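You operate a simulated robot arm through the tools that you are given. There is no shell and no other tool.

You are at the controls of a simulated two-armed robot. One attempt, no reset.

Task
Run bin one empty into the black-grip glass jug and plug its chute.
Fine: knob in, jug back to its place, then the brass plug home; spill nothing. Set down upright: glass jug with a black grip.

The check looks at the end state, three seconds after you hand in, the way a careful person would. Anything else that was tipped, shoved, dropped, spilled or broken makes it a failure.

Robot
Two 7-joint arms with two-finger parallel grippers on one trunk that stands fixed in place. Base frame: the origin is at the foot of the trunk, x ahead of it, y to its left, z up. Units: mm, rad, N and s.
The left shoulder is at [70, 188, 1290], the right one opposite. Each reaches about 879 mm from its shoulder. Payload 3.91 kg a hand.
The tool frame of a hand sits at the grasp point between the pads (the TCP): z along the fingers, y along the line on which they close. The tips reach 30 mm beyond it. Largest opening 110 mm; finger width 20, thickness 10; the body of the gripper, 48 by 112 mm, starts 55 mm behind the TCP.
Orientation is that of the tool frame in the base frame, as [roll, pitch, yaw] about the fixed x, y, z axes, in that order (R = Rz(yaw) Ry(pitch) Rx(roll)). With the fingers straight down and closing along the base's y, the tool's x points along the base's -x, its y along +y and its z along -z.

Tools
- The arms move only by the tool step_arm. It takes "left_moves", "right_moves" or both (then of equal length, played together; a hand with none holds still); each is a list of rows, each a list of 7 numbers: the shift along the base's x, y, z in mm, then the turn, a rotation vector about the base's x, y, z in rad, then the gripper command, from -1 (shut) to 1 (fully open), values between in proportion. In form: [[tx, ty, tz, wx, wy, wz, fingers], ...]. A call has 1 to 20 rows; each row shifts and turns the commanded pose from where the row before left it. A row lasts 0.2 s, in which the tool goes at most 50 mm and 0.15 rad; a call with a longer step from one row to the next is refused whole, and so is a gripper value outside its range. A pose out of reach is approached as far as the arm can. The call stops where the force on the tool passes 40 N (or 10 N more than at its start, if that is more) or the arm is blocked; 0.2 s more then pass. The fingers move at their own pace (about 72 mm/s each) and stop on an object; they squeeze with about 43 N. The grip force told is the motor's: it shows also when the fingers shut on nothing. Time passes only in rows, and 0.2 s behind the last, so rows that do not move let the fingers close. The reply holds the time, the measured pose of the TCP, the force on the tool along the base axes, the opening and the grip force, in the units named above and with some noise, with the torque about the TCP (base axes, N m) and any sound that the robot's microphone picked up.
- Cameras (640 x 400 px; columns grow to the right, rows downward): "scene" is now at [115.6, 49.6, 1514]; the picture's right is [0.51, -0.86, 0.00], its down [-0.56, -0.33, -0.76] and it looks along [0.66, 0.39, -0.65] (base axes); focal length 256 px, centre (320, 200). "left" rides on the left gripper at [72, -17, -103] in its tool frame; the picture's right is [0.23, 0.97, 0.00], its down [-0.76, 0.18, -0.62] and it looks along [-0.61, 0.14, 0.78] (tool axes); focal length 222 px, centre (320, 200). "right" rides on the right gripper at [72, 17, -103] in its tool frame; the picture's right is [-0.23, 0.97, 0.00], its down [-0.76, -0.18, -0.62] and it looks along [-0.61, -0.14, 0.78] (tool axes); focal length 222 px, centre (320, 200). There is no depth. A picture from a camera that has moved, and an enlarged one, comes with that camera's place and axes in the base frame and with its lens. The place of the scene camera against the robot may be out by one fixed shift of up to 12 mm in any direction.
- capture(camera): a new picture of that camera. It takes no simulated time.
- raise_lower(by): slides the trunk up (or, below 0, down) by that many mm; the arms and the scene camera ride with it, the base frame stays. It gives what a move gives, with no picture.
- pan_tilt(pan, tilt): turns the head with the scene camera to pan (to the left, within 1.501 rad either way) and tilt (down, from -0.506 to 1.204), counted from straight ahead of the robot. It gives what a move gives.
- enlarge(camera, box): a new picture of the part [left, top, right, bottom] of that camera's present view, enlarged. It takes no simulated time.
- close_job(): hands the job in; it is judged then, once.

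Nothing tells you positions but the pictures and the camera data. Unless the task says otherwise, let go and move clear before handing in.

The tools are called after ">>>" as a command line: name --argument value ..., lists and objects as JSON in quotes. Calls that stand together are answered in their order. step_arm: Moves the arms, as the interface text tells. Its arguments: {"type":"object","properties":{"left_moves":{"type":"array","items":{"type":"array","items":{"type":"number"}}},"right_moves":{"type":"array","items":{"type":"array","items":{"type":"number"}}}},"required":[]} The other tools are called the same way: raise_lower (by) moves the trunk up or down; pan_tilt (pan, tilt) turns the head that bears the scene camera; capture (camera) takes a picture; enlarge (camera, box) takes an enlarged picture of a part of a camera's view; close_job () hands the job in.

At the start:

```text
time_s: 0.0
left_tcp_pos: [350.6, 527.0, 1276.4]
left_tool_rot: [3.14, 0.001, -3.141]
left_ft_force: [-0.3, -0.2, -0.2]
left_ft_torque: [-0.04, 0.03, 0.02]
left_finger_gap: 109.9
left_grip_force: 0.0
right_tcp_pos: [385.9, 8.9, 1245.6]
right_tool_rot: [3.141, 0.0, 3.141]
right_ft_force: [0.3, 0.4, -1.0]
right_ft_torque: [0.01, -0.01, -0.01]
right_finger_gap: 110.1
right_grip_force: 0.1
trunk travel left (down, up): [-800.0, 140.0]
head pan, tilt (commanded): [0.536, 0.703]
```

scene: 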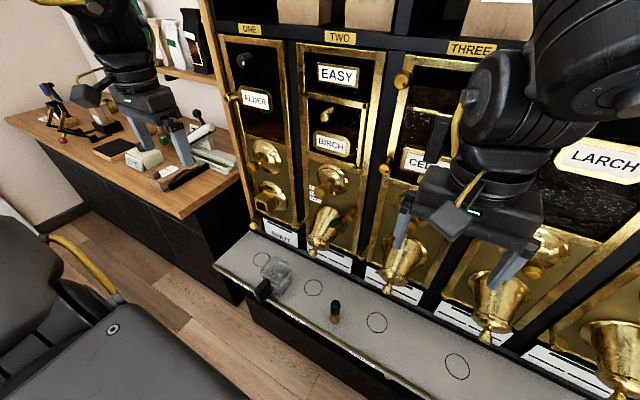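
right: 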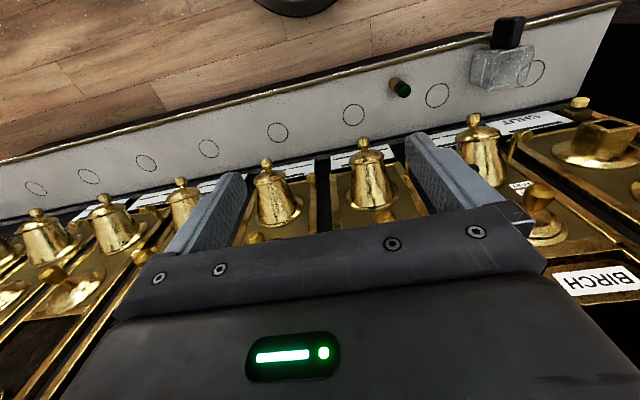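
left: 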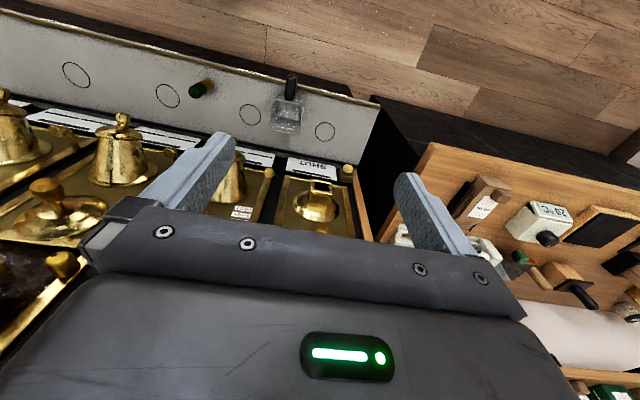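

I see a row of brass bin chutes over a grey shelf, with a square glass jug with a black grip near the first circles, and a green-and-brass plug on the shelf. First I'll look closer at bin one and its labels.

>>> enlarge --camera "scene" --box '[200, 10, 360, 110]'

>>> enlarge --camera "scene" --box '[200, 110, 360, 210]'

>>> enlarge --camera "scene" --box '[210, 200, 402, 320]'

>>> enlarge --camera "left" --box '[220, 60, 412, 180]'

>>> enlarge --camera "scene" --box '[20, 70, 260, 220]'

```text
4.00 times, centred on (280, 60) of scene
camera zoom: at [115.6, 49.6, 1514.0], right [0.51, -0.86, 0.0], down [-0.56, -0.33, -0.76], along [0.66, 0.39, -0.65], focal length 1023 px, centre (480, 760)
```

zoom: 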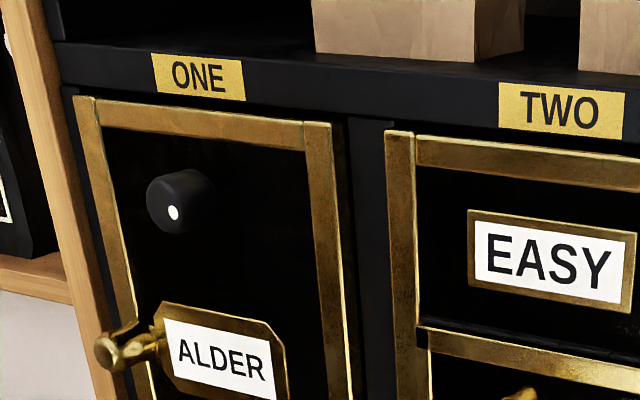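

```text
4.00 times, centred on (280, 160) of scene
camera zoom: at [115.6, 49.6, 1514.0], right [0.51, -0.86, 0.0], down [-0.56, -0.33, -0.76], along [0.66, 0.39, -0.65], focal length 1023 px, centre (480, 360)
```

zoom: 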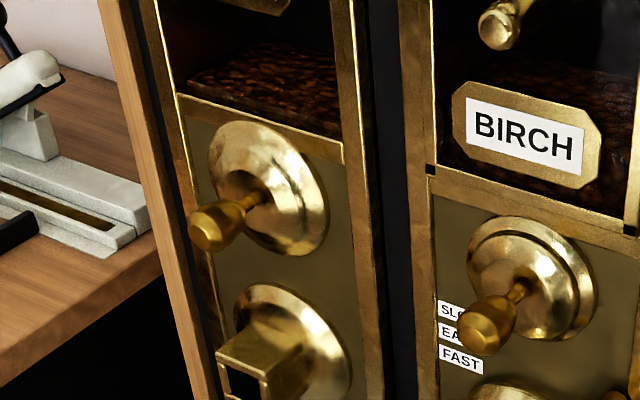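

```text
3.33 times, centred on (306, 260) of scene
camera zoom: at [115.6, 49.6, 1514.0], right [0.51, -0.86, 0.0], down [-0.56, -0.33, -0.76], along [0.66, 0.39, -0.65], focal length 853 px, centre (367, 0)
```

zoom: 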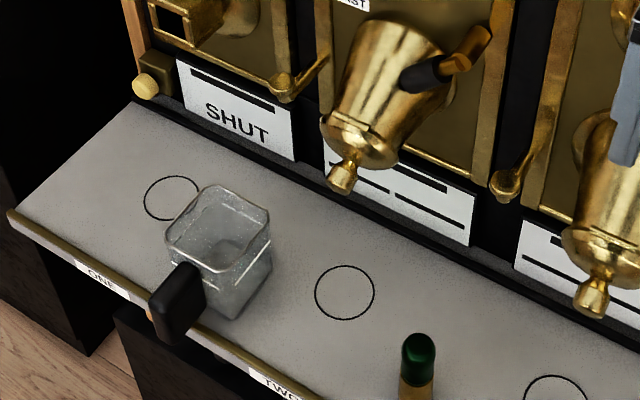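

```text
3.33 times, centred on (316, 120) of left
camera zoom: at [277.0, 509.1, 1379.0], right [-0.23, 0.97, 0.0], down [0.76, 0.18, 0.62], along [0.61, 0.14, -0.78], focal length 740 px, centre (333, 467)
```

zoom: 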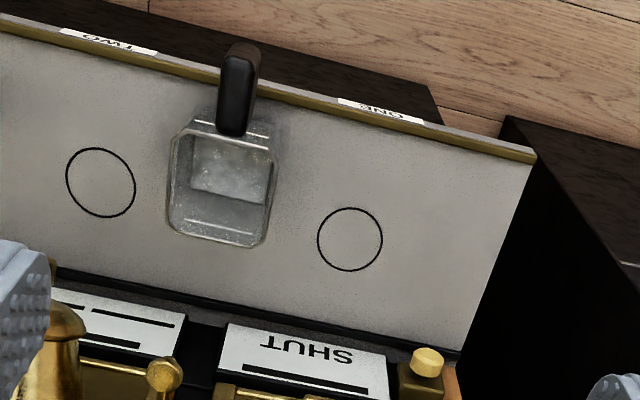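

```text
2.67 times, centred on (140, 145) of scene
camera zoom: at [115.6, 49.6, 1514.0], right [0.51, -0.86, 0.0], down [-0.56, -0.33, -0.76], along [0.66, 0.39, -0.65], focal length 682 px, centre (800, 347)
```

zoom: 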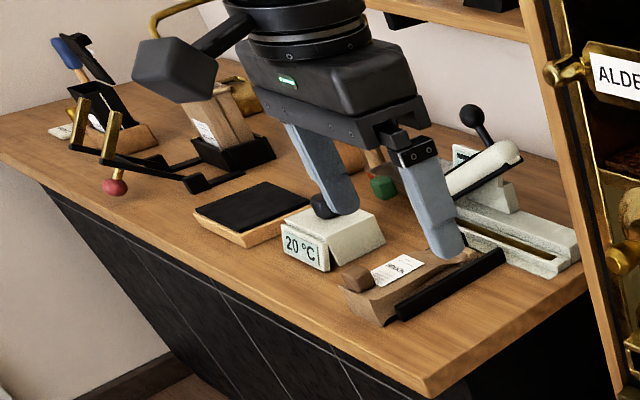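

Bin one's chute looks open (square spout), and the other bins have bell-shaped fittings. I'll turn the head for a better look at bin one and its surroundings.

>>> pan_tilt --pan 0.75 --tilt 0.65

```text
time_s: 0.7
left_tcp_pos: [349.5, 526.4, 1277.1]
left_tool_rot: [-3.14, 0.0, 3.141]
left_ft_force: [0.9, 0.3, -0.9]
left_ft_torque: [0.01, 0.04, 0.01]
left_finger_gap: 110.1
left_grip_force: 0.0
right_tcp_pos: [386.1, 8.5, 1247.0]
right_tool_rot: [3.141, 0.0, -3.14]
right_ft_force: [0.1, 0.8, 0.1]
right_ft_torque: [0.0, 0.06, 0.03]
right_finger_gap: 110.0
right_grip_force: 0.0
trunk travel left (down, up): [-800.0, 140.0]
head pan, tilt (commanded): [0.75, 0.649]
```

>>> capture --camera "scene"

>>> enlarge --camera "scene" --box '[280, 130, 440, 230]'

>>> enlarge --camera "scene" --box '[280, 200, 440, 300]'

>>> enlarge --camera "scene" --box '[280, 40, 440, 140]'

```text
taken
camera scene: at [106.1, 65.5, 1518.6], right [0.68, -0.73, 0.0], down [-0.44, -0.41, -0.8], along [0.58, 0.54, -0.6], focal length 256 px, centre (320, 200)
```

scene: 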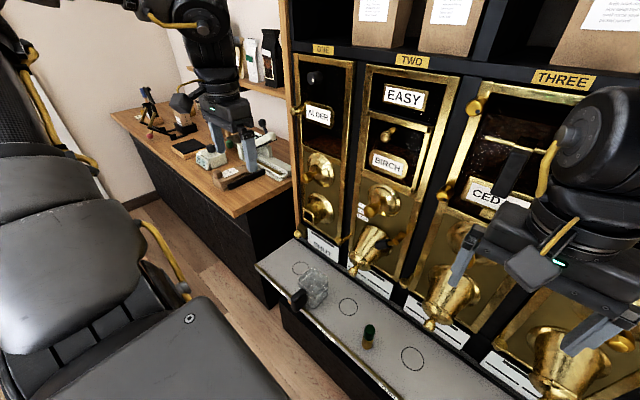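

```text
4.00 times, centred on (360, 180) of scene
camera zoom: at [106.1, 65.5, 1518.6], right [0.68, -0.73, 0.0], down [-0.44, -0.41, -0.8], along [0.58, 0.54, -0.6], focal length 1023 px, centre (160, 280)
```

zoom: 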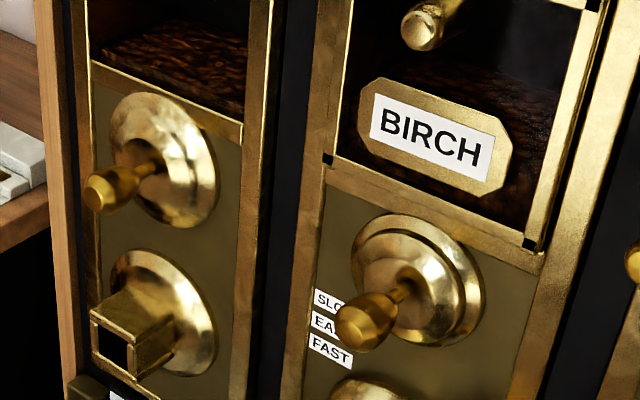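

```text
4.00 times, centred on (360, 250) of scene
camera zoom: at [106.1, 65.5, 1518.6], right [0.68, -0.73, 0.0], down [-0.44, -0.41, -0.8], along [0.58, 0.54, -0.6], focal length 1023 px, centre (160, 0)
```

zoom: 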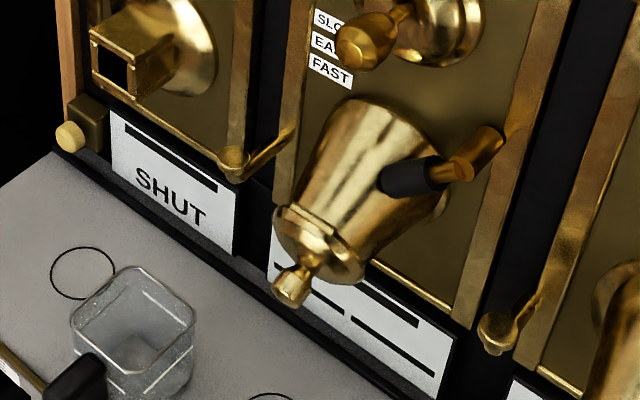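

```text
4.00 times, centred on (360, 90) of scene
camera zoom: at [106.1, 65.5, 1518.6], right [0.68, -0.73, 0.0], down [-0.44, -0.41, -0.8], along [0.58, 0.54, -0.6], focal length 1023 px, centre (160, 640)
```

zoom: 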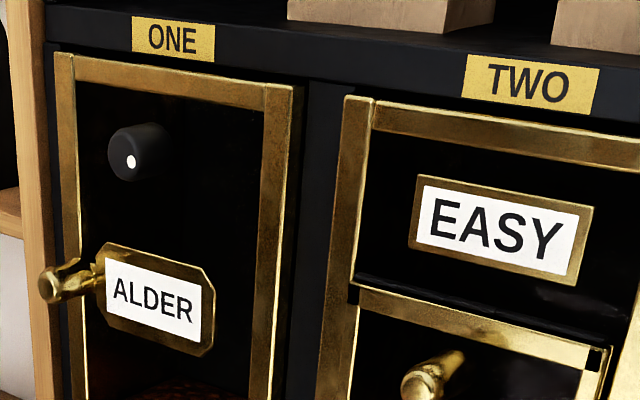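

Bin one has a square spout with a pull knob above it. Next I'll look for the brass plug, checking the green-topped object on the shelf and the counter.

>>> enlarge --camera "scene" --box '[320, 300, 448, 380]'

>>> enlarge --camera "left" --box '[140, 40, 268, 120]'

>>> enlarge --camera "left" --box '[380, 160, 640, 322]'

>>> enlarge --camera "right" --box '[340, 20, 640, 207]'

>>> enlarge --camera "scene" --box '[100, 70, 300, 195]'

```text
5.00 times, centred on (384, 340) of scene
camera zoom: at [106.1, 65.5, 1518.6], right [0.68, -0.73, 0.0], down [-0.44, -0.41, -0.8], along [0.58, 0.54, -0.6], focal length 1279 px, centre (0, -500)
```

zoom: 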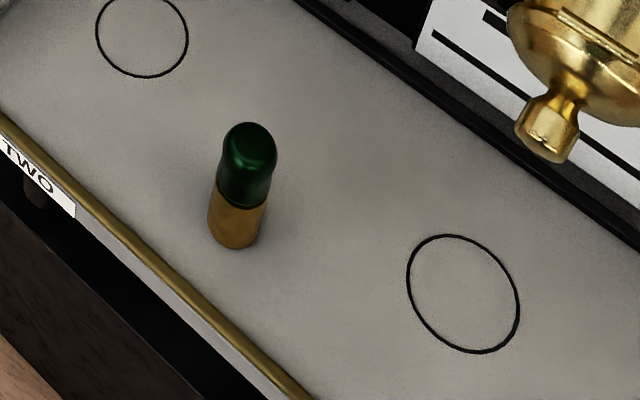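

```text
5.00 times, centred on (204, 80) of left
camera zoom: at [276.9, 509.2, 1379.0], right [-0.23, 0.97, 0.0], down [0.76, 0.18, 0.62], along [0.61, 0.14, -0.78], focal length 1111 px, centre (900, 800)
```

zoom: 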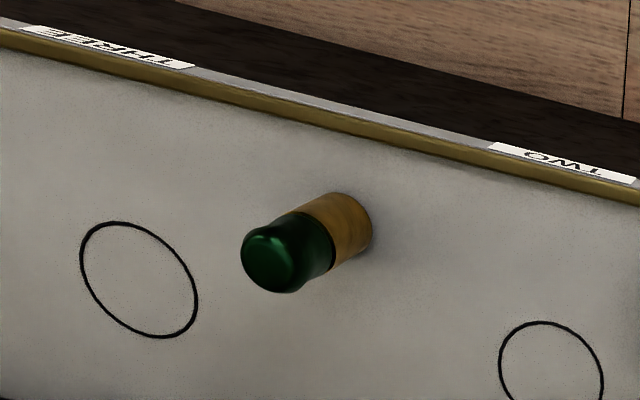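

```text
2.46 times, centred on (510, 241) of left
camera zoom: at [276.9, 509.2, 1379.0], right [-0.23, 0.97, 0.0], down [0.76, 0.18, 0.62], along [0.61, 0.14, -0.78], focal length 547 px, centre (-148, 99)
```

zoom: 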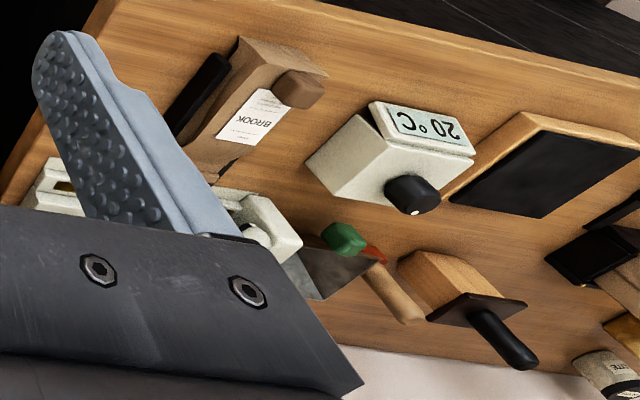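

```text
2.13 times, centred on (490, 114) of right
camera zoom: at [313.8, 26.5, 1350.0], right [0.23, 0.97, 0.0], down [0.76, -0.18, 0.62], along [0.61, -0.14, -0.78], focal length 474 px, centre (-43, 384)
```

zoom: 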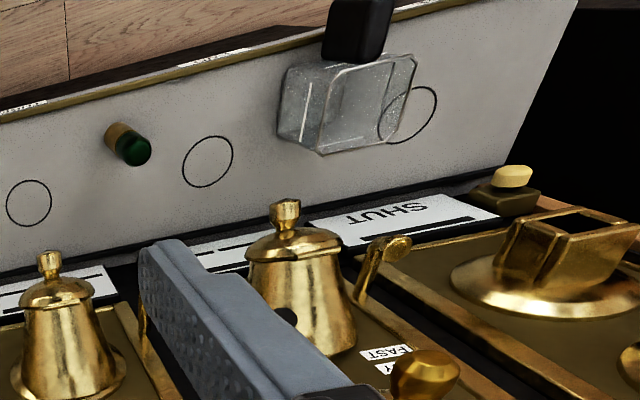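

```text
3.20 times, centred on (200, 132) of scene
camera zoom: at [106.1, 65.5, 1518.6], right [0.68, -0.73, 0.0], down [-0.44, -0.41, -0.8], along [0.58, 0.54, -0.6], focal length 818 px, centre (704, 416)
```

zoom: 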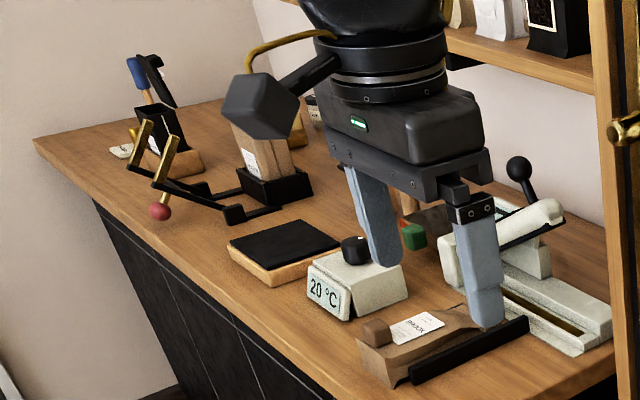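

The green-topped brass cylinder stands between circles TWO and THREE, and there is a cube with a pale knob at bin one's lower left. I'll lower the trunk to bring the hand cameras closer to bin one.

>>> raise_lower --by -250

```text
time_s: 3.3
left_tcp_pos: [350.3, 526.4, 1027.0]
left_tool_rot: [-3.14, 0.001, 3.141]
left_ft_force: [0.3, 0.5, 0.0]
left_ft_torque: [-0.03, 0.01, 0.01]
left_finger_gap: 110.1
left_grip_force: 0.0
right_tcp_pos: [385.4, 8.9, 998.7]
right_tool_rot: [-3.141, 0.0, 3.141]
right_ft_force: [-0.2, 0.5, -0.3]
right_ft_torque: [0.0, 0.01, -0.04]
right_finger_gap: 110.1
right_grip_force: 0.1
trunk travel left (down, up): [-550.0, 390.0]
head pan, tilt (commanded): [0.75, 0.649]
```

>>> capture --camera "left"

>>> capture --camera "right"

>>> capture --camera "scene"

```text
taken
camera left: at [276.8, 509.0, 1129.1], right [-0.23, 0.97, 0.0], down [0.76, 0.18, 0.62], along [0.61, 0.14, -0.78], focal length 222 px, centre (320, 200)
```

left: 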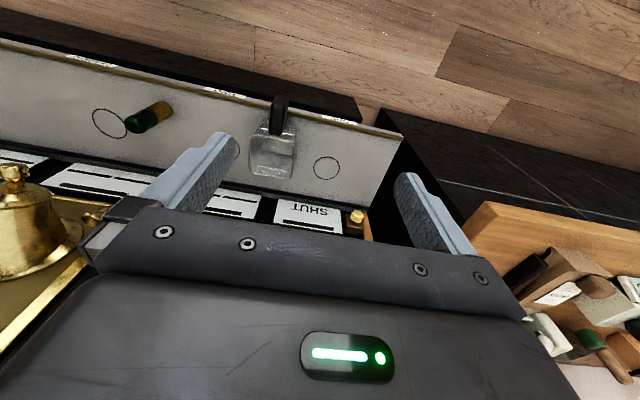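

```text
taken
camera right: at [313.7, 26.4, 1100.1], right [0.23, 0.97, 0.0], down [0.76, -0.18, 0.62], along [0.61, -0.14, -0.78], focal length 222 px, centre (320, 200)
```

right: 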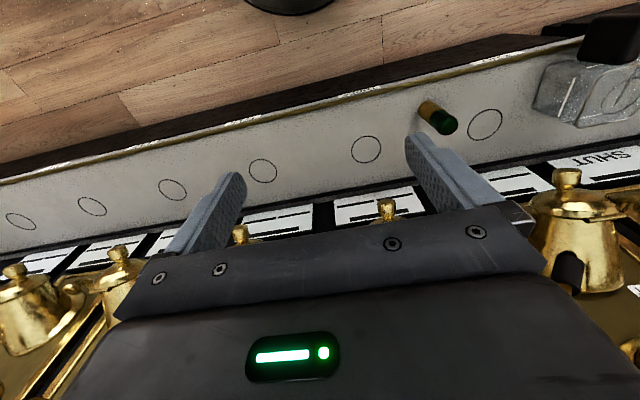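

```text
taken
camera scene: at [105.9, 65.4, 1268.7], right [0.68, -0.73, 0.0], down [-0.44, -0.41, -0.8], along [0.58, 0.54, -0.6], focal length 256 px, centre (320, 200)
```

scene: 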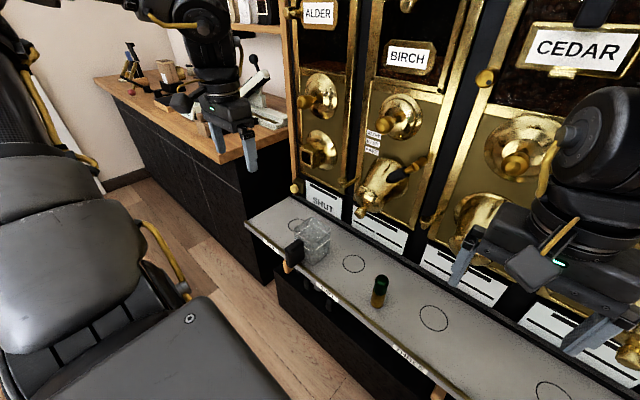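

Now closer. I'll enlarge bin one's spout, knob, the cube, and the shelf's front edge.

>>> enlarge --camera "scene" --box '[280, 60, 408, 140]'

>>> enlarge --camera "scene" --box '[280, 130, 408, 210]'

>>> enlarge --camera "scene" --box '[240, 190, 400, 290]'

>>> enlarge --camera "scene" --box '[300, 260, 524, 400]'

>>> enlarge --camera "scene" --box '[270, 0, 430, 100]'

```text
5.00 times, centred on (344, 100) of scene
camera zoom: at [105.9, 65.4, 1268.7], right [0.68, -0.73, 0.0], down [-0.44, -0.41, -0.8], along [0.58, 0.54, -0.6], focal length 1279 px, centre (200, 700)
```

zoom: 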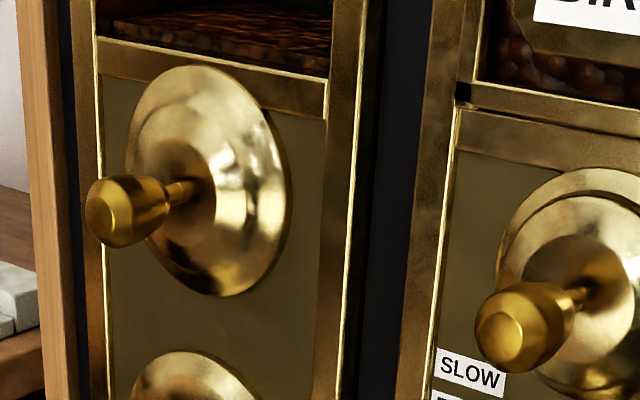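

```text
5.00 times, centred on (344, 170) of scene
camera zoom: at [105.9, 65.4, 1268.7], right [0.68, -0.73, 0.0], down [-0.44, -0.41, -0.8], along [0.58, 0.54, -0.6], focal length 1279 px, centre (200, 350)
```

zoom: 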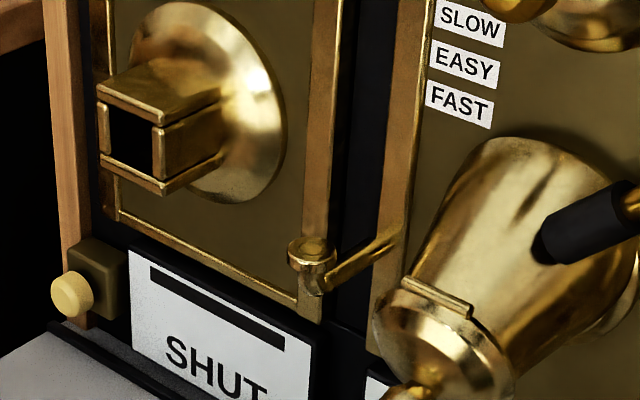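

```text
4.00 times, centred on (320, 240) of scene
camera zoom: at [105.9, 65.4, 1268.7], right [0.68, -0.73, 0.0], down [-0.44, -0.41, -0.8], along [0.58, 0.54, -0.6], focal length 1023 px, centre (320, 40)
```

zoom: 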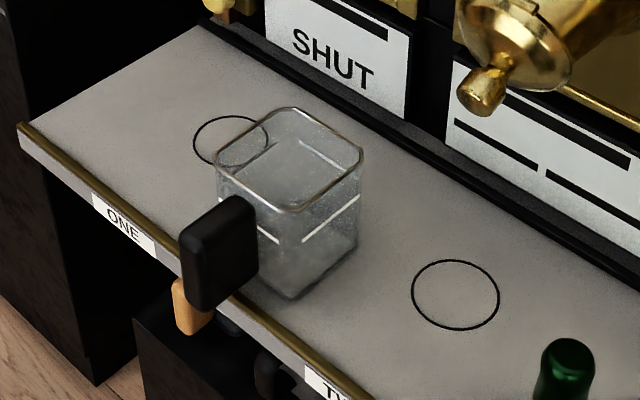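

```text
2.86 times, centred on (412, 330) of scene
camera zoom: at [105.9, 65.4, 1268.7], right [0.68, -0.73, 0.0], down [-0.44, -0.41, -0.8], along [0.58, 0.54, -0.6], focal length 731 px, centre (57, -171)
```

zoom: 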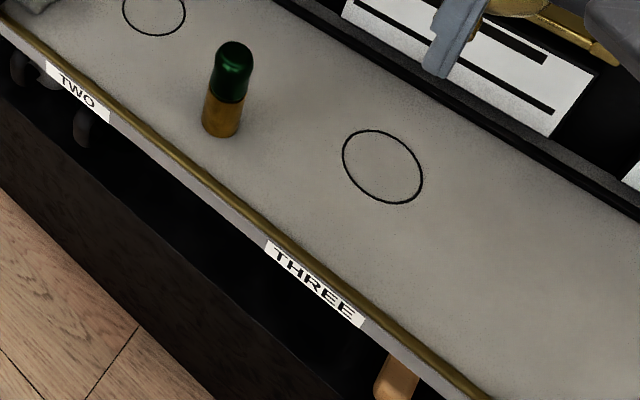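

```text
4.00 times, centred on (350, 50) of scene
camera zoom: at [105.9, 65.4, 1268.7], right [0.68, -0.73, 0.0], down [-0.44, -0.41, -0.8], along [0.58, 0.54, -0.6], focal length 1023 px, centre (200, 800)
```

zoom: 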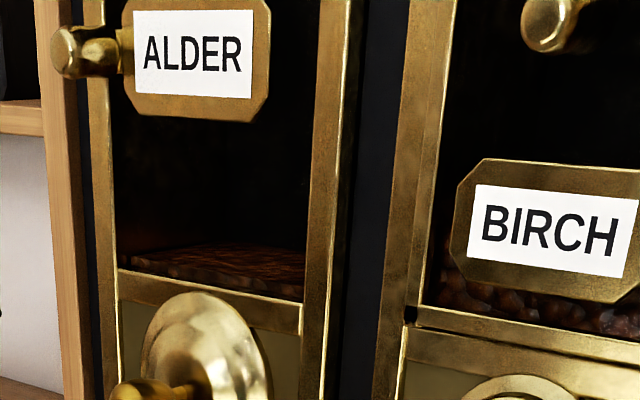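

I want to see the rest of the row for context (how other plugs and knobs look), so I'll look straight ahead and to the right.

>>> pan_tilt --pan 0.1 --tilt 0.35

>>> capture --camera "scene"

>>> enlarge --camera "scene" --box '[100, 0, 420, 200]'

>>> enlarge --camera "scene" --box '[100, 180, 420, 380]'

```text
time_s: 4.3
left_tcp_pos: [350.7, 525.1, 1026.5]
left_tool_rot: [3.141, 0.0, -3.142]
left_ft_force: [-1.1, 0.4, 0.2]
left_ft_torque: [0.04, 0.01, 0.01]
left_finger_gap: 110.0
left_grip_force: 0.1
right_tcp_pos: [387.2, 7.9, 998.3]
right_tool_rot: [3.141, 0.0, -3.141]
right_ft_force: [-0.1, 0.7, 0.5]
right_ft_torque: [-0.01, -0.02, 0.04]
right_finger_gap: 109.8
right_grip_force: 0.1
trunk travel left (down, up): [-550.0, 390.0]
head pan, tilt (commanded): [0.099, 0.351]
```

```text
taken
camera scene: at [135.2, 15.6, 1295.7], right [0.1, -0.99, 0.0], down [-0.34, -0.03, -0.94], along [0.93, 0.09, -0.34], focal length 256 px, centre (320, 200)
```

scene: 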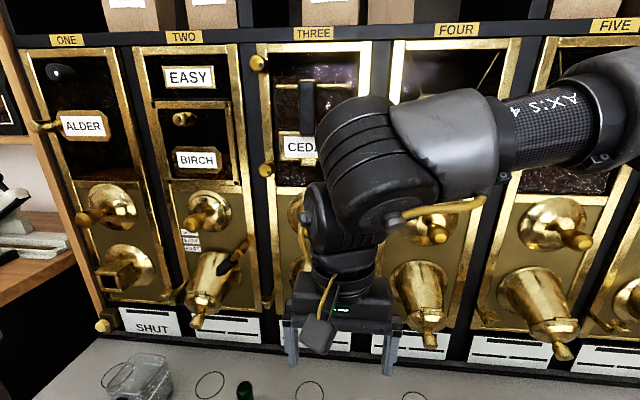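

```text
2.00 times, centred on (260, 100) of scene
camera zoom: at [135.2, 15.6, 1295.7], right [0.1, -0.99, 0.0], down [-0.34, -0.03, -0.94], along [0.93, 0.09, -0.34], focal length 512 px, centre (440, 400)
```

zoom: 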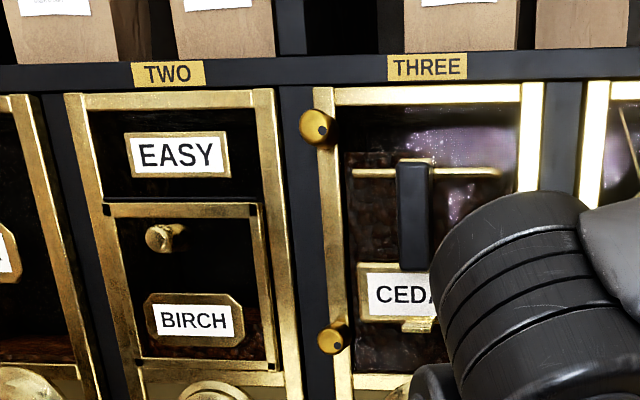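

```text
2.00 times, centred on (260, 280) of scene
camera zoom: at [135.2, 15.6, 1295.7], right [0.1, -0.99, 0.0], down [-0.34, -0.03, -0.94], along [0.93, 0.09, -0.34], focal length 512 px, centre (440, 40)
```

zoom: 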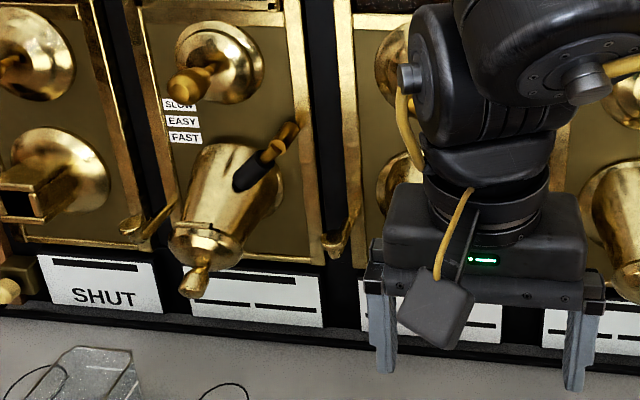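

Enlargements are re-rendered sharply, so I can zoom strongly with the scene camera. I'll pan to bin one and zoom on the cube, spout, and knob.

>>> pan_tilt --pan 0.75 --tilt 0.5

>>> capture --camera "scene"

```text
time_s: 5.4
left_tcp_pos: [351.0, 526.0, 1025.9]
left_tool_rot: [-3.14, -0.001, 3.141]
left_ft_force: [-0.3, -0.5, 0.3]
left_ft_torque: [-0.02, 0.04, 0.02]
left_finger_gap: 109.9
left_grip_force: 0.0
right_tcp_pos: [386.8, 8.2, 997.7]
right_tool_rot: [3.14, 0.001, 3.141]
right_ft_force: [0.0, 0.0, -0.1]
right_ft_torque: [0.01, -0.01, 0.02]
right_finger_gap: 109.9
right_grip_force: 0.0
trunk travel left (down, up): [-550.0, 390.0]
head pan, tilt (commanded): [0.75, 0.499]
```

```text
taken
camera scene: at [109.2, 68.3, 1282.0], right [0.68, -0.73, 0.0], down [-0.35, -0.33, -0.88], along [0.64, 0.6, -0.48], focal length 256 px, centre (320, 200)
```

scene: 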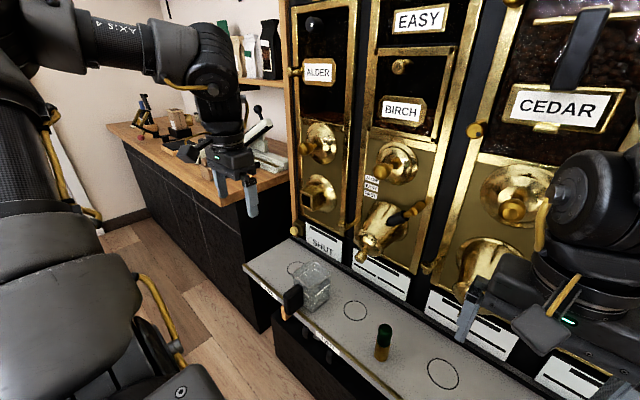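

>>> enlarge --camera "scene" --box '[284, 210, 348, 250]'

>>> enlarge --camera "scene" --box '[288, 165, 352, 205]'

>>> enlarge --camera "scene" --box '[288, 115, 352, 155]'

>>> enlarge --camera "scene" --box '[272, 250, 352, 300]'

>>> enlarge --camera "scene" --box '[352, 315, 416, 355]'

>>> enlarge --camera "scene" --box '[352, 150, 432, 200]'

```text
10.00 times, centred on (316, 230) of scene
camera zoom: at [109.2, 68.3, 1282.0], right [0.68, -0.73, 0.0], down [-0.35, -0.33, -0.88], along [0.64, 0.6, -0.48], focal length 2558 px, centre (360, -100)
```

zoom: 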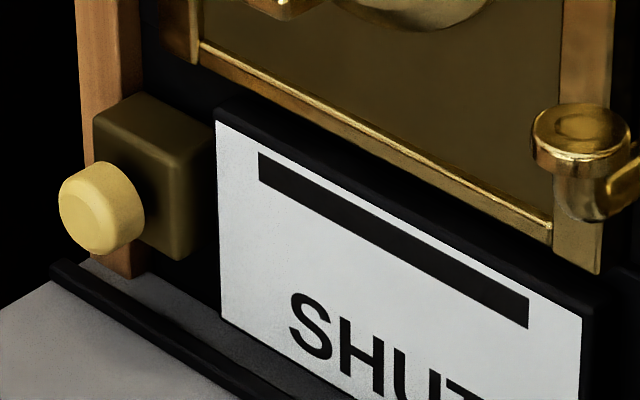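

```text
10.00 times, centred on (320, 185) of scene
camera zoom: at [109.2, 68.3, 1282.0], right [0.68, -0.73, 0.0], down [-0.35, -0.33, -0.88], along [0.64, 0.6, -0.48], focal length 2558 px, centre (320, 350)
```

zoom: 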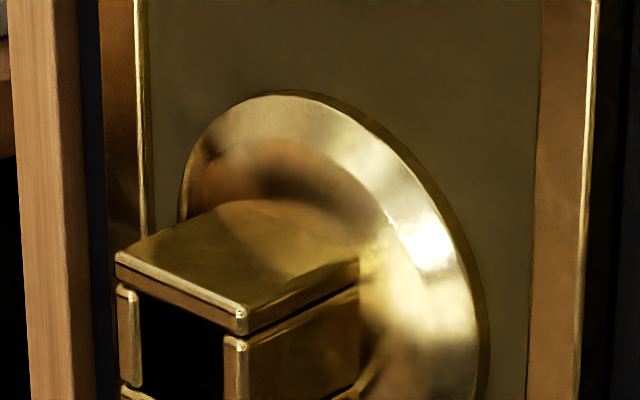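

```text
10.00 times, centred on (320, 135) of scene
camera zoom: at [109.2, 68.3, 1282.0], right [0.68, -0.73, 0.0], down [-0.35, -0.33, -0.88], along [0.64, 0.6, -0.48], focal length 2558 px, centre (320, 850)
```

zoom: 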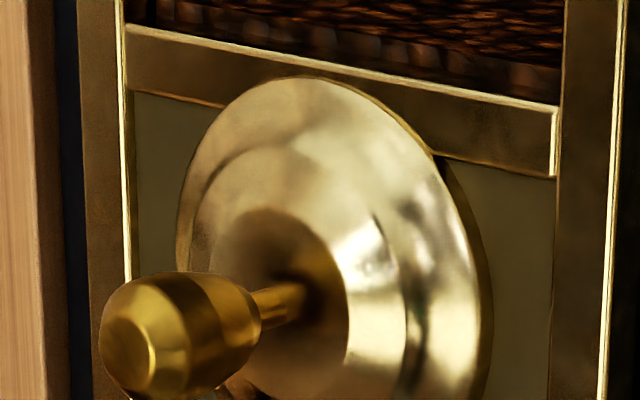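

```text
8.00 times, centred on (312, 275) of scene
camera zoom: at [109.2, 68.3, 1282.0], right [0.68, -0.73, 0.0], down [-0.35, -0.33, -0.88], along [0.64, 0.6, -0.48], focal length 2046 px, centre (384, -400)
```

zoom: 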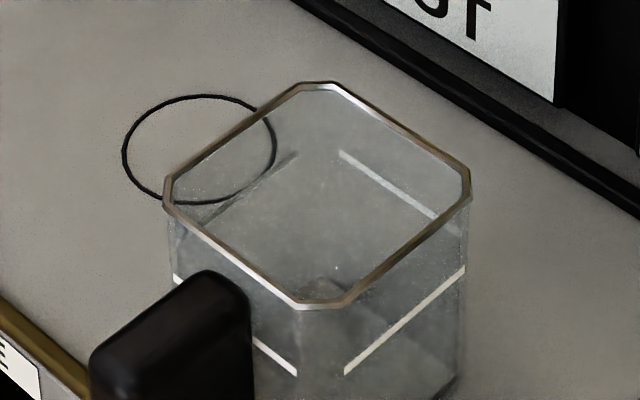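

```text
10.00 times, centred on (384, 335) of scene
camera zoom: at [109.2, 68.3, 1282.0], right [0.68, -0.73, 0.0], down [-0.35, -0.33, -0.88], along [0.64, 0.6, -0.48], focal length 2558 px, centre (-320, -1150)
```

zoom: 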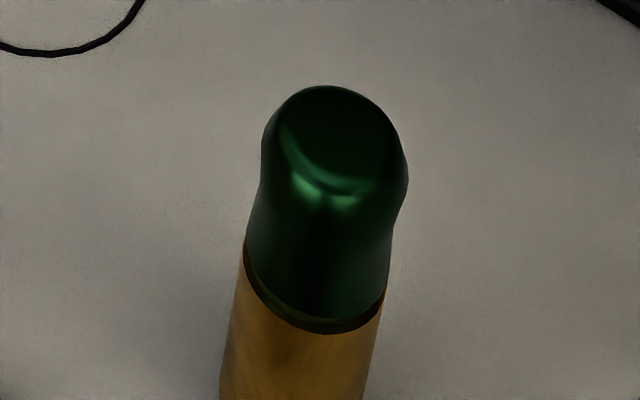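

```text
8.00 times, centred on (392, 175) of scene
camera zoom: at [109.2, 68.3, 1282.0], right [0.68, -0.73, 0.0], down [-0.35, -0.33, -0.88], along [0.64, 0.6, -0.48], focal length 2046 px, centre (-256, 400)
```

zoom: 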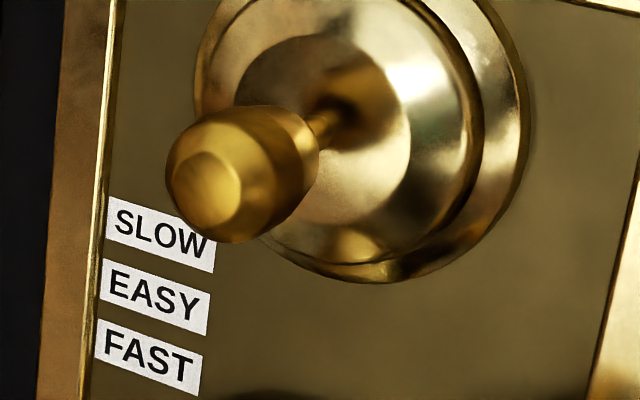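

I'll zoom with the left wrist camera on the jug and circle from here, then from a second hand position, to triangulate.

>>> enlarge --camera "left" --box '[236, 85, 364, 165]'

>>> enlarge --camera "left" --box '[236, 150, 396, 250]'

>>> enlarge --camera "left" --box '[60, 80, 220, 180]'

```text
5.00 times, centred on (300, 125) of left
camera zoom: at [276.9, 509.1, 1129.0], right [-0.23, 0.97, 0.0], down [0.76, 0.18, 0.62], along [0.61, 0.14, -0.78], focal length 1111 px, centre (420, 575)
```

zoom: 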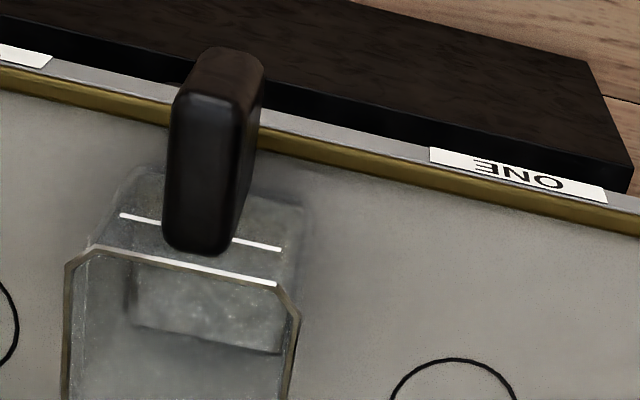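

```text
4.00 times, centred on (316, 200) of left
camera zoom: at [276.9, 509.1, 1129.0], right [-0.23, 0.97, 0.0], down [0.76, 0.18, 0.62], along [0.61, 0.14, -0.78], focal length 888 px, centre (336, 200)
```

zoom: 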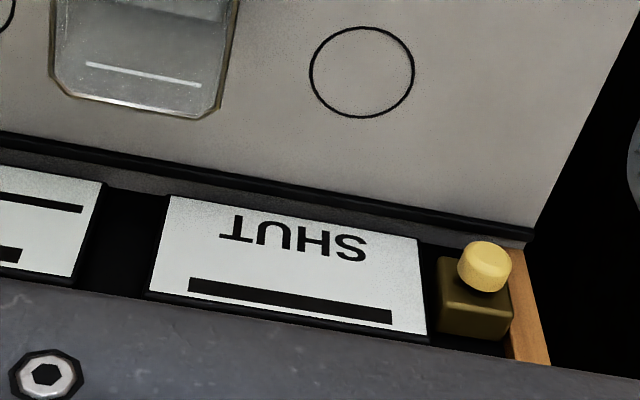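

```text
4.00 times, centred on (140, 130) of left
camera zoom: at [276.9, 509.1, 1129.0], right [-0.23, 0.97, 0.0], down [0.76, 0.18, 0.62], along [0.61, 0.14, -0.78], focal length 888 px, centre (1040, 480)
```

zoom: 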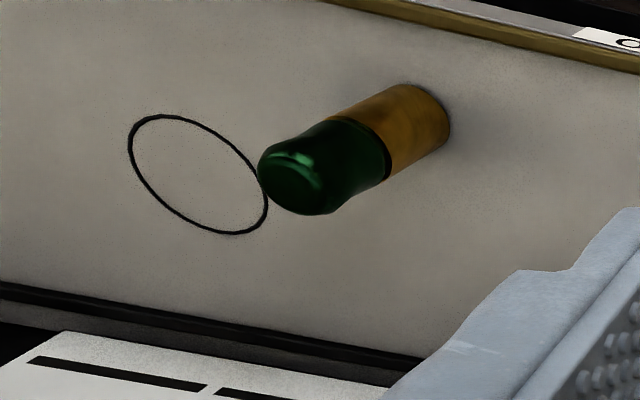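

I'll pitch the left hand up 0.6 rad and lower it a bit, to get a flatter view of the spout and knob.

>>> step_arm --left_moves '[[-10, 0, -10, 0, -0.15, 0, 1], [-10, 0, -10, 0, -0.15, 0, 1], [-10, 0, -10, 0, -0.15, 0, 1], [-10, 0, -10, 0, -0.15, 0, 1], [0, 0, 0, 0, 0, 0, 1]]'

>>> capture --camera "left"

```text
time_s: 6.6
left_tcp_pos: [311.6, 523.8, 985.9]
left_tool_rot: [-3.141, 0.598, 3.14]
left_ft_force: [0.5, 0.6, 0.9]
left_ft_torque: [0.0, -0.01, -0.02]
left_finger_gap: 110.0
left_grip_force: 0.0
right_tcp_pos: [387.6, 8.4, 996.3]
right_tool_rot: [-3.141, 0.0, -3.141]
right_ft_force: [0.3, -0.3, -0.2]
right_ft_torque: [-0.01, 0.0, 0.01]
right_finger_gap: 109.9
right_grip_force: 0.0
trunk travel left (down, up): [-550.0, 390.0]
head pan, tilt (commanded): [0.75, 0.499]
```

```text
taken
camera left: at [192.3, 507.8, 1029.1], right [-0.19, 0.97, -0.13], down [0.28, 0.18, 0.94], along [0.94, 0.14, -0.3], focal length 222 px, centre (320, 200)
```

left: 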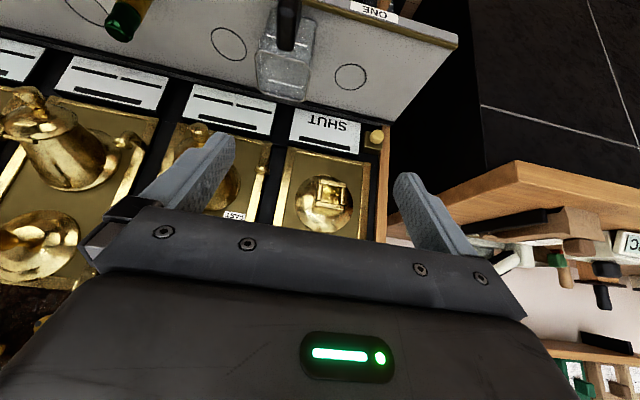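

Now a flatter, upside-down view. I'll enlarge the spout, jug, and circles.

>>> enlarge --camera "left" --box '[280, 160, 376, 220]'

>>> enlarge --camera "left" --box '[240, 5, 400, 105]'

>>> enlarge --camera "left" --box '[260, 90, 420, 190]'

>>> enlarge --camera "left" --box '[60, 0, 260, 125]'

```text
6.67 times, centred on (328, 190) of left
camera zoom: at [192.3, 507.8, 1029.1], right [-0.19, 0.97, -0.13], down [0.28, 0.18, 0.94], along [0.94, 0.14, -0.3], focal length 1481 px, centre (267, 267)
```

zoom: 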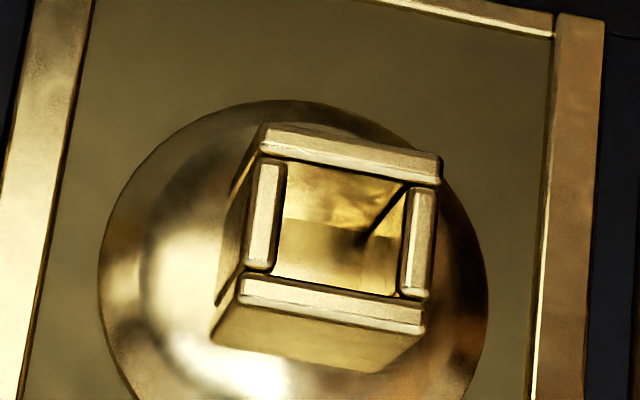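

```text
4.00 times, centred on (320, 55) of left
camera zoom: at [192.3, 507.8, 1029.1], right [-0.19, 0.97, -0.13], down [0.28, 0.18, 0.94], along [0.94, 0.14, -0.3], focal length 888 px, centre (320, 780)
```

zoom: 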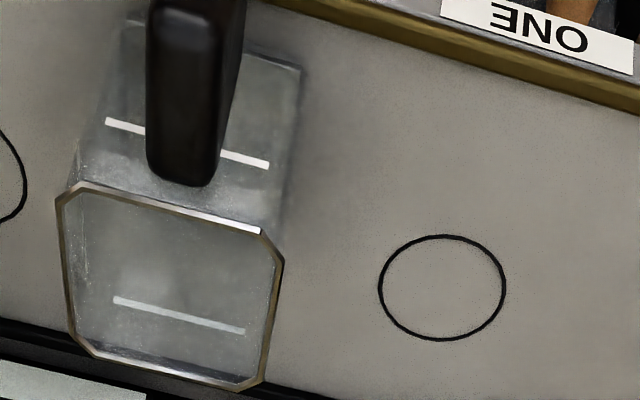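

```text
4.00 times, centred on (340, 140) of left
camera zoom: at [192.3, 507.8, 1029.1], right [-0.19, 0.97, -0.13], down [0.28, 0.18, 0.94], along [0.94, 0.14, -0.3], focal length 888 px, centre (240, 440)
```

zoom: 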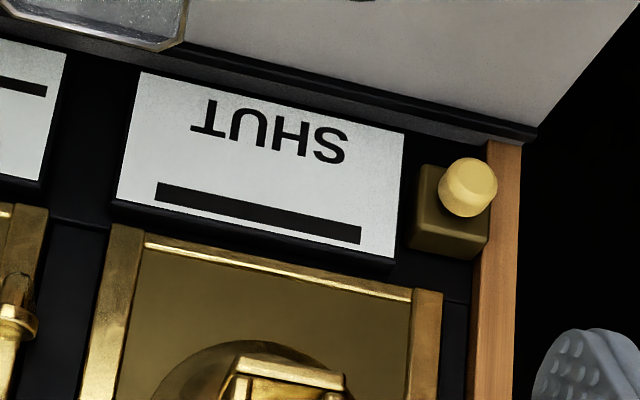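

```text
3.20 times, centred on (160, 62) of left
camera zoom: at [192.3, 507.8, 1029.1], right [-0.19, 0.97, -0.13], down [0.28, 0.18, 0.94], along [0.94, 0.14, -0.3], focal length 711 px, centre (832, 640)
```

zoom: 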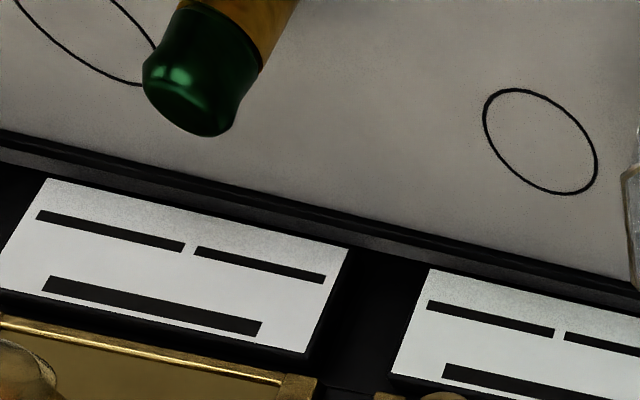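

Shelf top is about z=613, circle ONE about (567,595), jug centre about (507,462) with rim at z≈726, spout mouth about (606,592,880). I'll zoom on the jug handle, the knob and the plug for exact shape.

>>> enlarge --camera "scene" --box '[268, 255, 348, 305]'

>>> enlarge --camera "scene" --box '[264, 270, 328, 330]'

>>> enlarge --camera "scene" --box '[352, 315, 416, 375]'

>>> enlarge --camera "right" --box '[380, 80, 508, 160]'

>>> enlarge --camera "left" --box '[264, 0, 328, 60]'

```text
8.00 times, centred on (308, 280) of scene
camera zoom: at [110.5, 67.6, 1281.9], right [0.68, -0.73, 0.0], down [-0.35, -0.33, -0.88], along [0.64, 0.6, -0.48], focal length 2046 px, centre (416, -440)
```

zoom: 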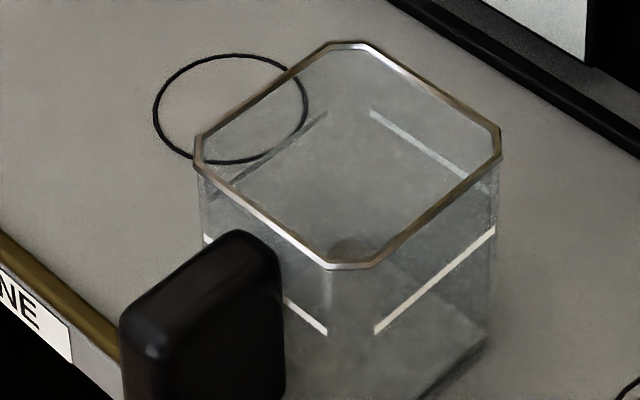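

```text
6.67 times, centred on (296, 300) of scene
camera zoom: at [110.5, 67.6, 1281.9], right [0.68, -0.73, 0.0], down [-0.35, -0.33, -0.88], along [0.64, 0.6, -0.48], focal length 1705 px, centre (480, -467)
```

zoom: 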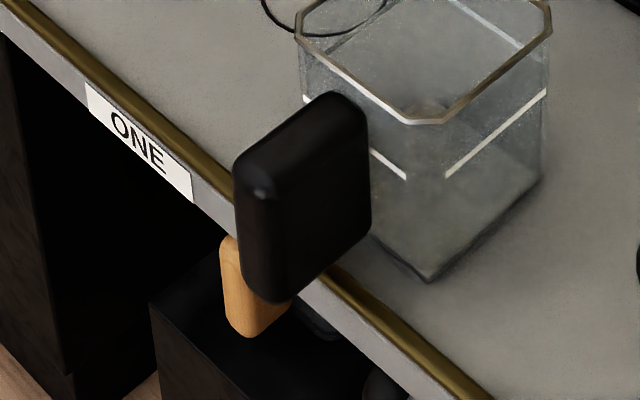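

```text
6.67 times, centred on (384, 345) of scene
camera zoom: at [110.5, 67.6, 1281.9], right [0.68, -0.73, 0.0], down [-0.35, -0.33, -0.88], along [0.64, 0.6, -0.48], focal length 1705 px, centre (-107, -767)
```

zoom: 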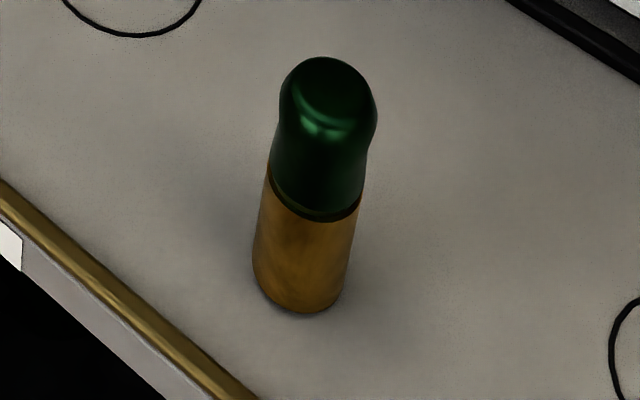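

```text
5.00 times, centred on (444, 120) of right
camera zoom: at [315.0, 25.7, 1099.6], right [0.23, 0.97, 0.0], down [0.76, -0.18, 0.62], along [0.61, -0.14, -0.78], focal length 1111 px, centre (-300, 600)
```

zoom: 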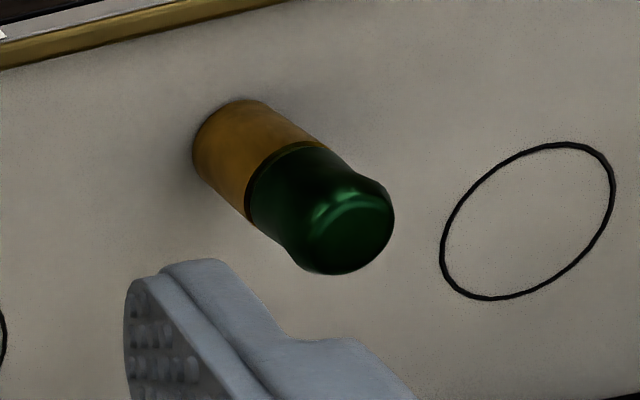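

```text
6.67 times, centred on (296, 30) of left
camera zoom: at [192.3, 507.8, 1029.1], right [-0.19, 0.97, -0.13], down [0.28, 0.18, 0.94], along [0.94, 0.14, -0.3], focal length 1481 px, centre (480, 1333)
```

zoom: 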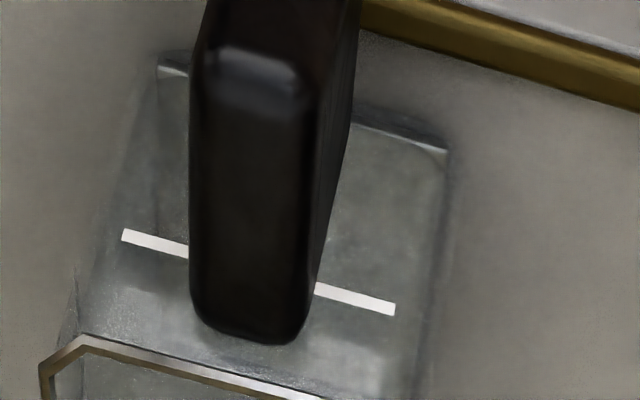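

The handle is a solid slab about 24 mm wide (y), x 407–463, top at z≈710, centred at y≈462. I'll bring the left hand, fingers down, above it.

>>> step_arm --left_moves '[[20, -10, -32, 0, 0.1496, 0, 1], [20, -10, -32, 0, 0.1496, 0, 1], [20, -10, -32, 0, 0.1496, 0, 1], [20, -10, -32, 0, 0.1496, 0, 1], [20, -10, -32, 0, 0, 0, 1], [23, -12, -36, 0, 0, 0, 1], [0, 0, 0, 0, 0, 0, 1]]'

>>> capture --camera "left"

>>> capture --camera "scene"

```text
time_s: 8.2
left_tcp_pos: [432.4, 463.5, 791.0]
left_tool_rot: [-3.139, 0.003, 3.141]
left_ft_force: [0.5, -0.4, 0.2]
left_ft_torque: [0.0, -0.03, 0.01]
left_finger_gap: 109.9
left_grip_force: 0.1
right_tcp_pos: [385.4, 10.0, 997.2]
right_tool_rot: [3.141, 0.002, -3.141]
right_ft_force: [0.0, -0.5, 0.4]
right_ft_torque: [0.0, -0.01, 0.01]
right_finger_gap: 110.2
right_grip_force: 0.1
trunk travel left (down, up): [-550.0, 390.0]
head pan, tilt (commanded): [0.75, 0.499]
```

```text
taken
camera left: at [358.7, 447.1, 893.1], right [-0.23, 0.97, 0.0], down [0.76, 0.18, 0.63], along [0.61, 0.14, -0.78], focal length 222 px, centre (320, 200)
```

left: 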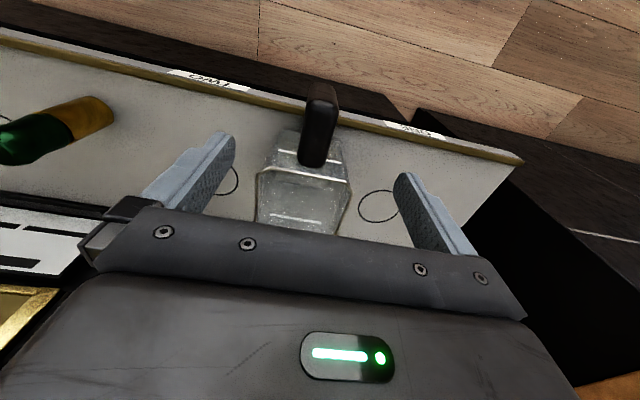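

```text
taken
camera scene: at [107.8, 68.7, 1282.1], right [0.68, -0.73, 0.0], down [-0.35, -0.33, -0.88], along [0.64, 0.6, -0.48], focal length 256 px, centre (320, 200)
```

scene: 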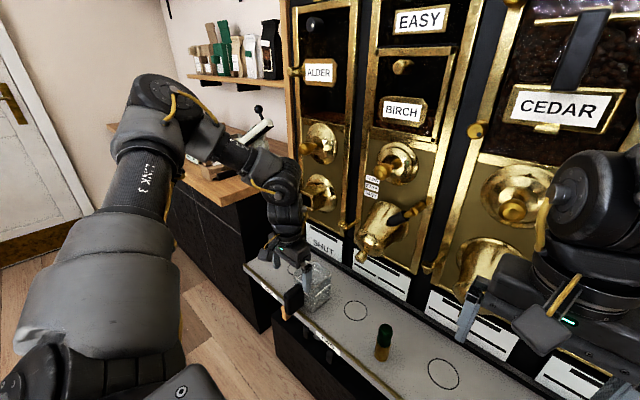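

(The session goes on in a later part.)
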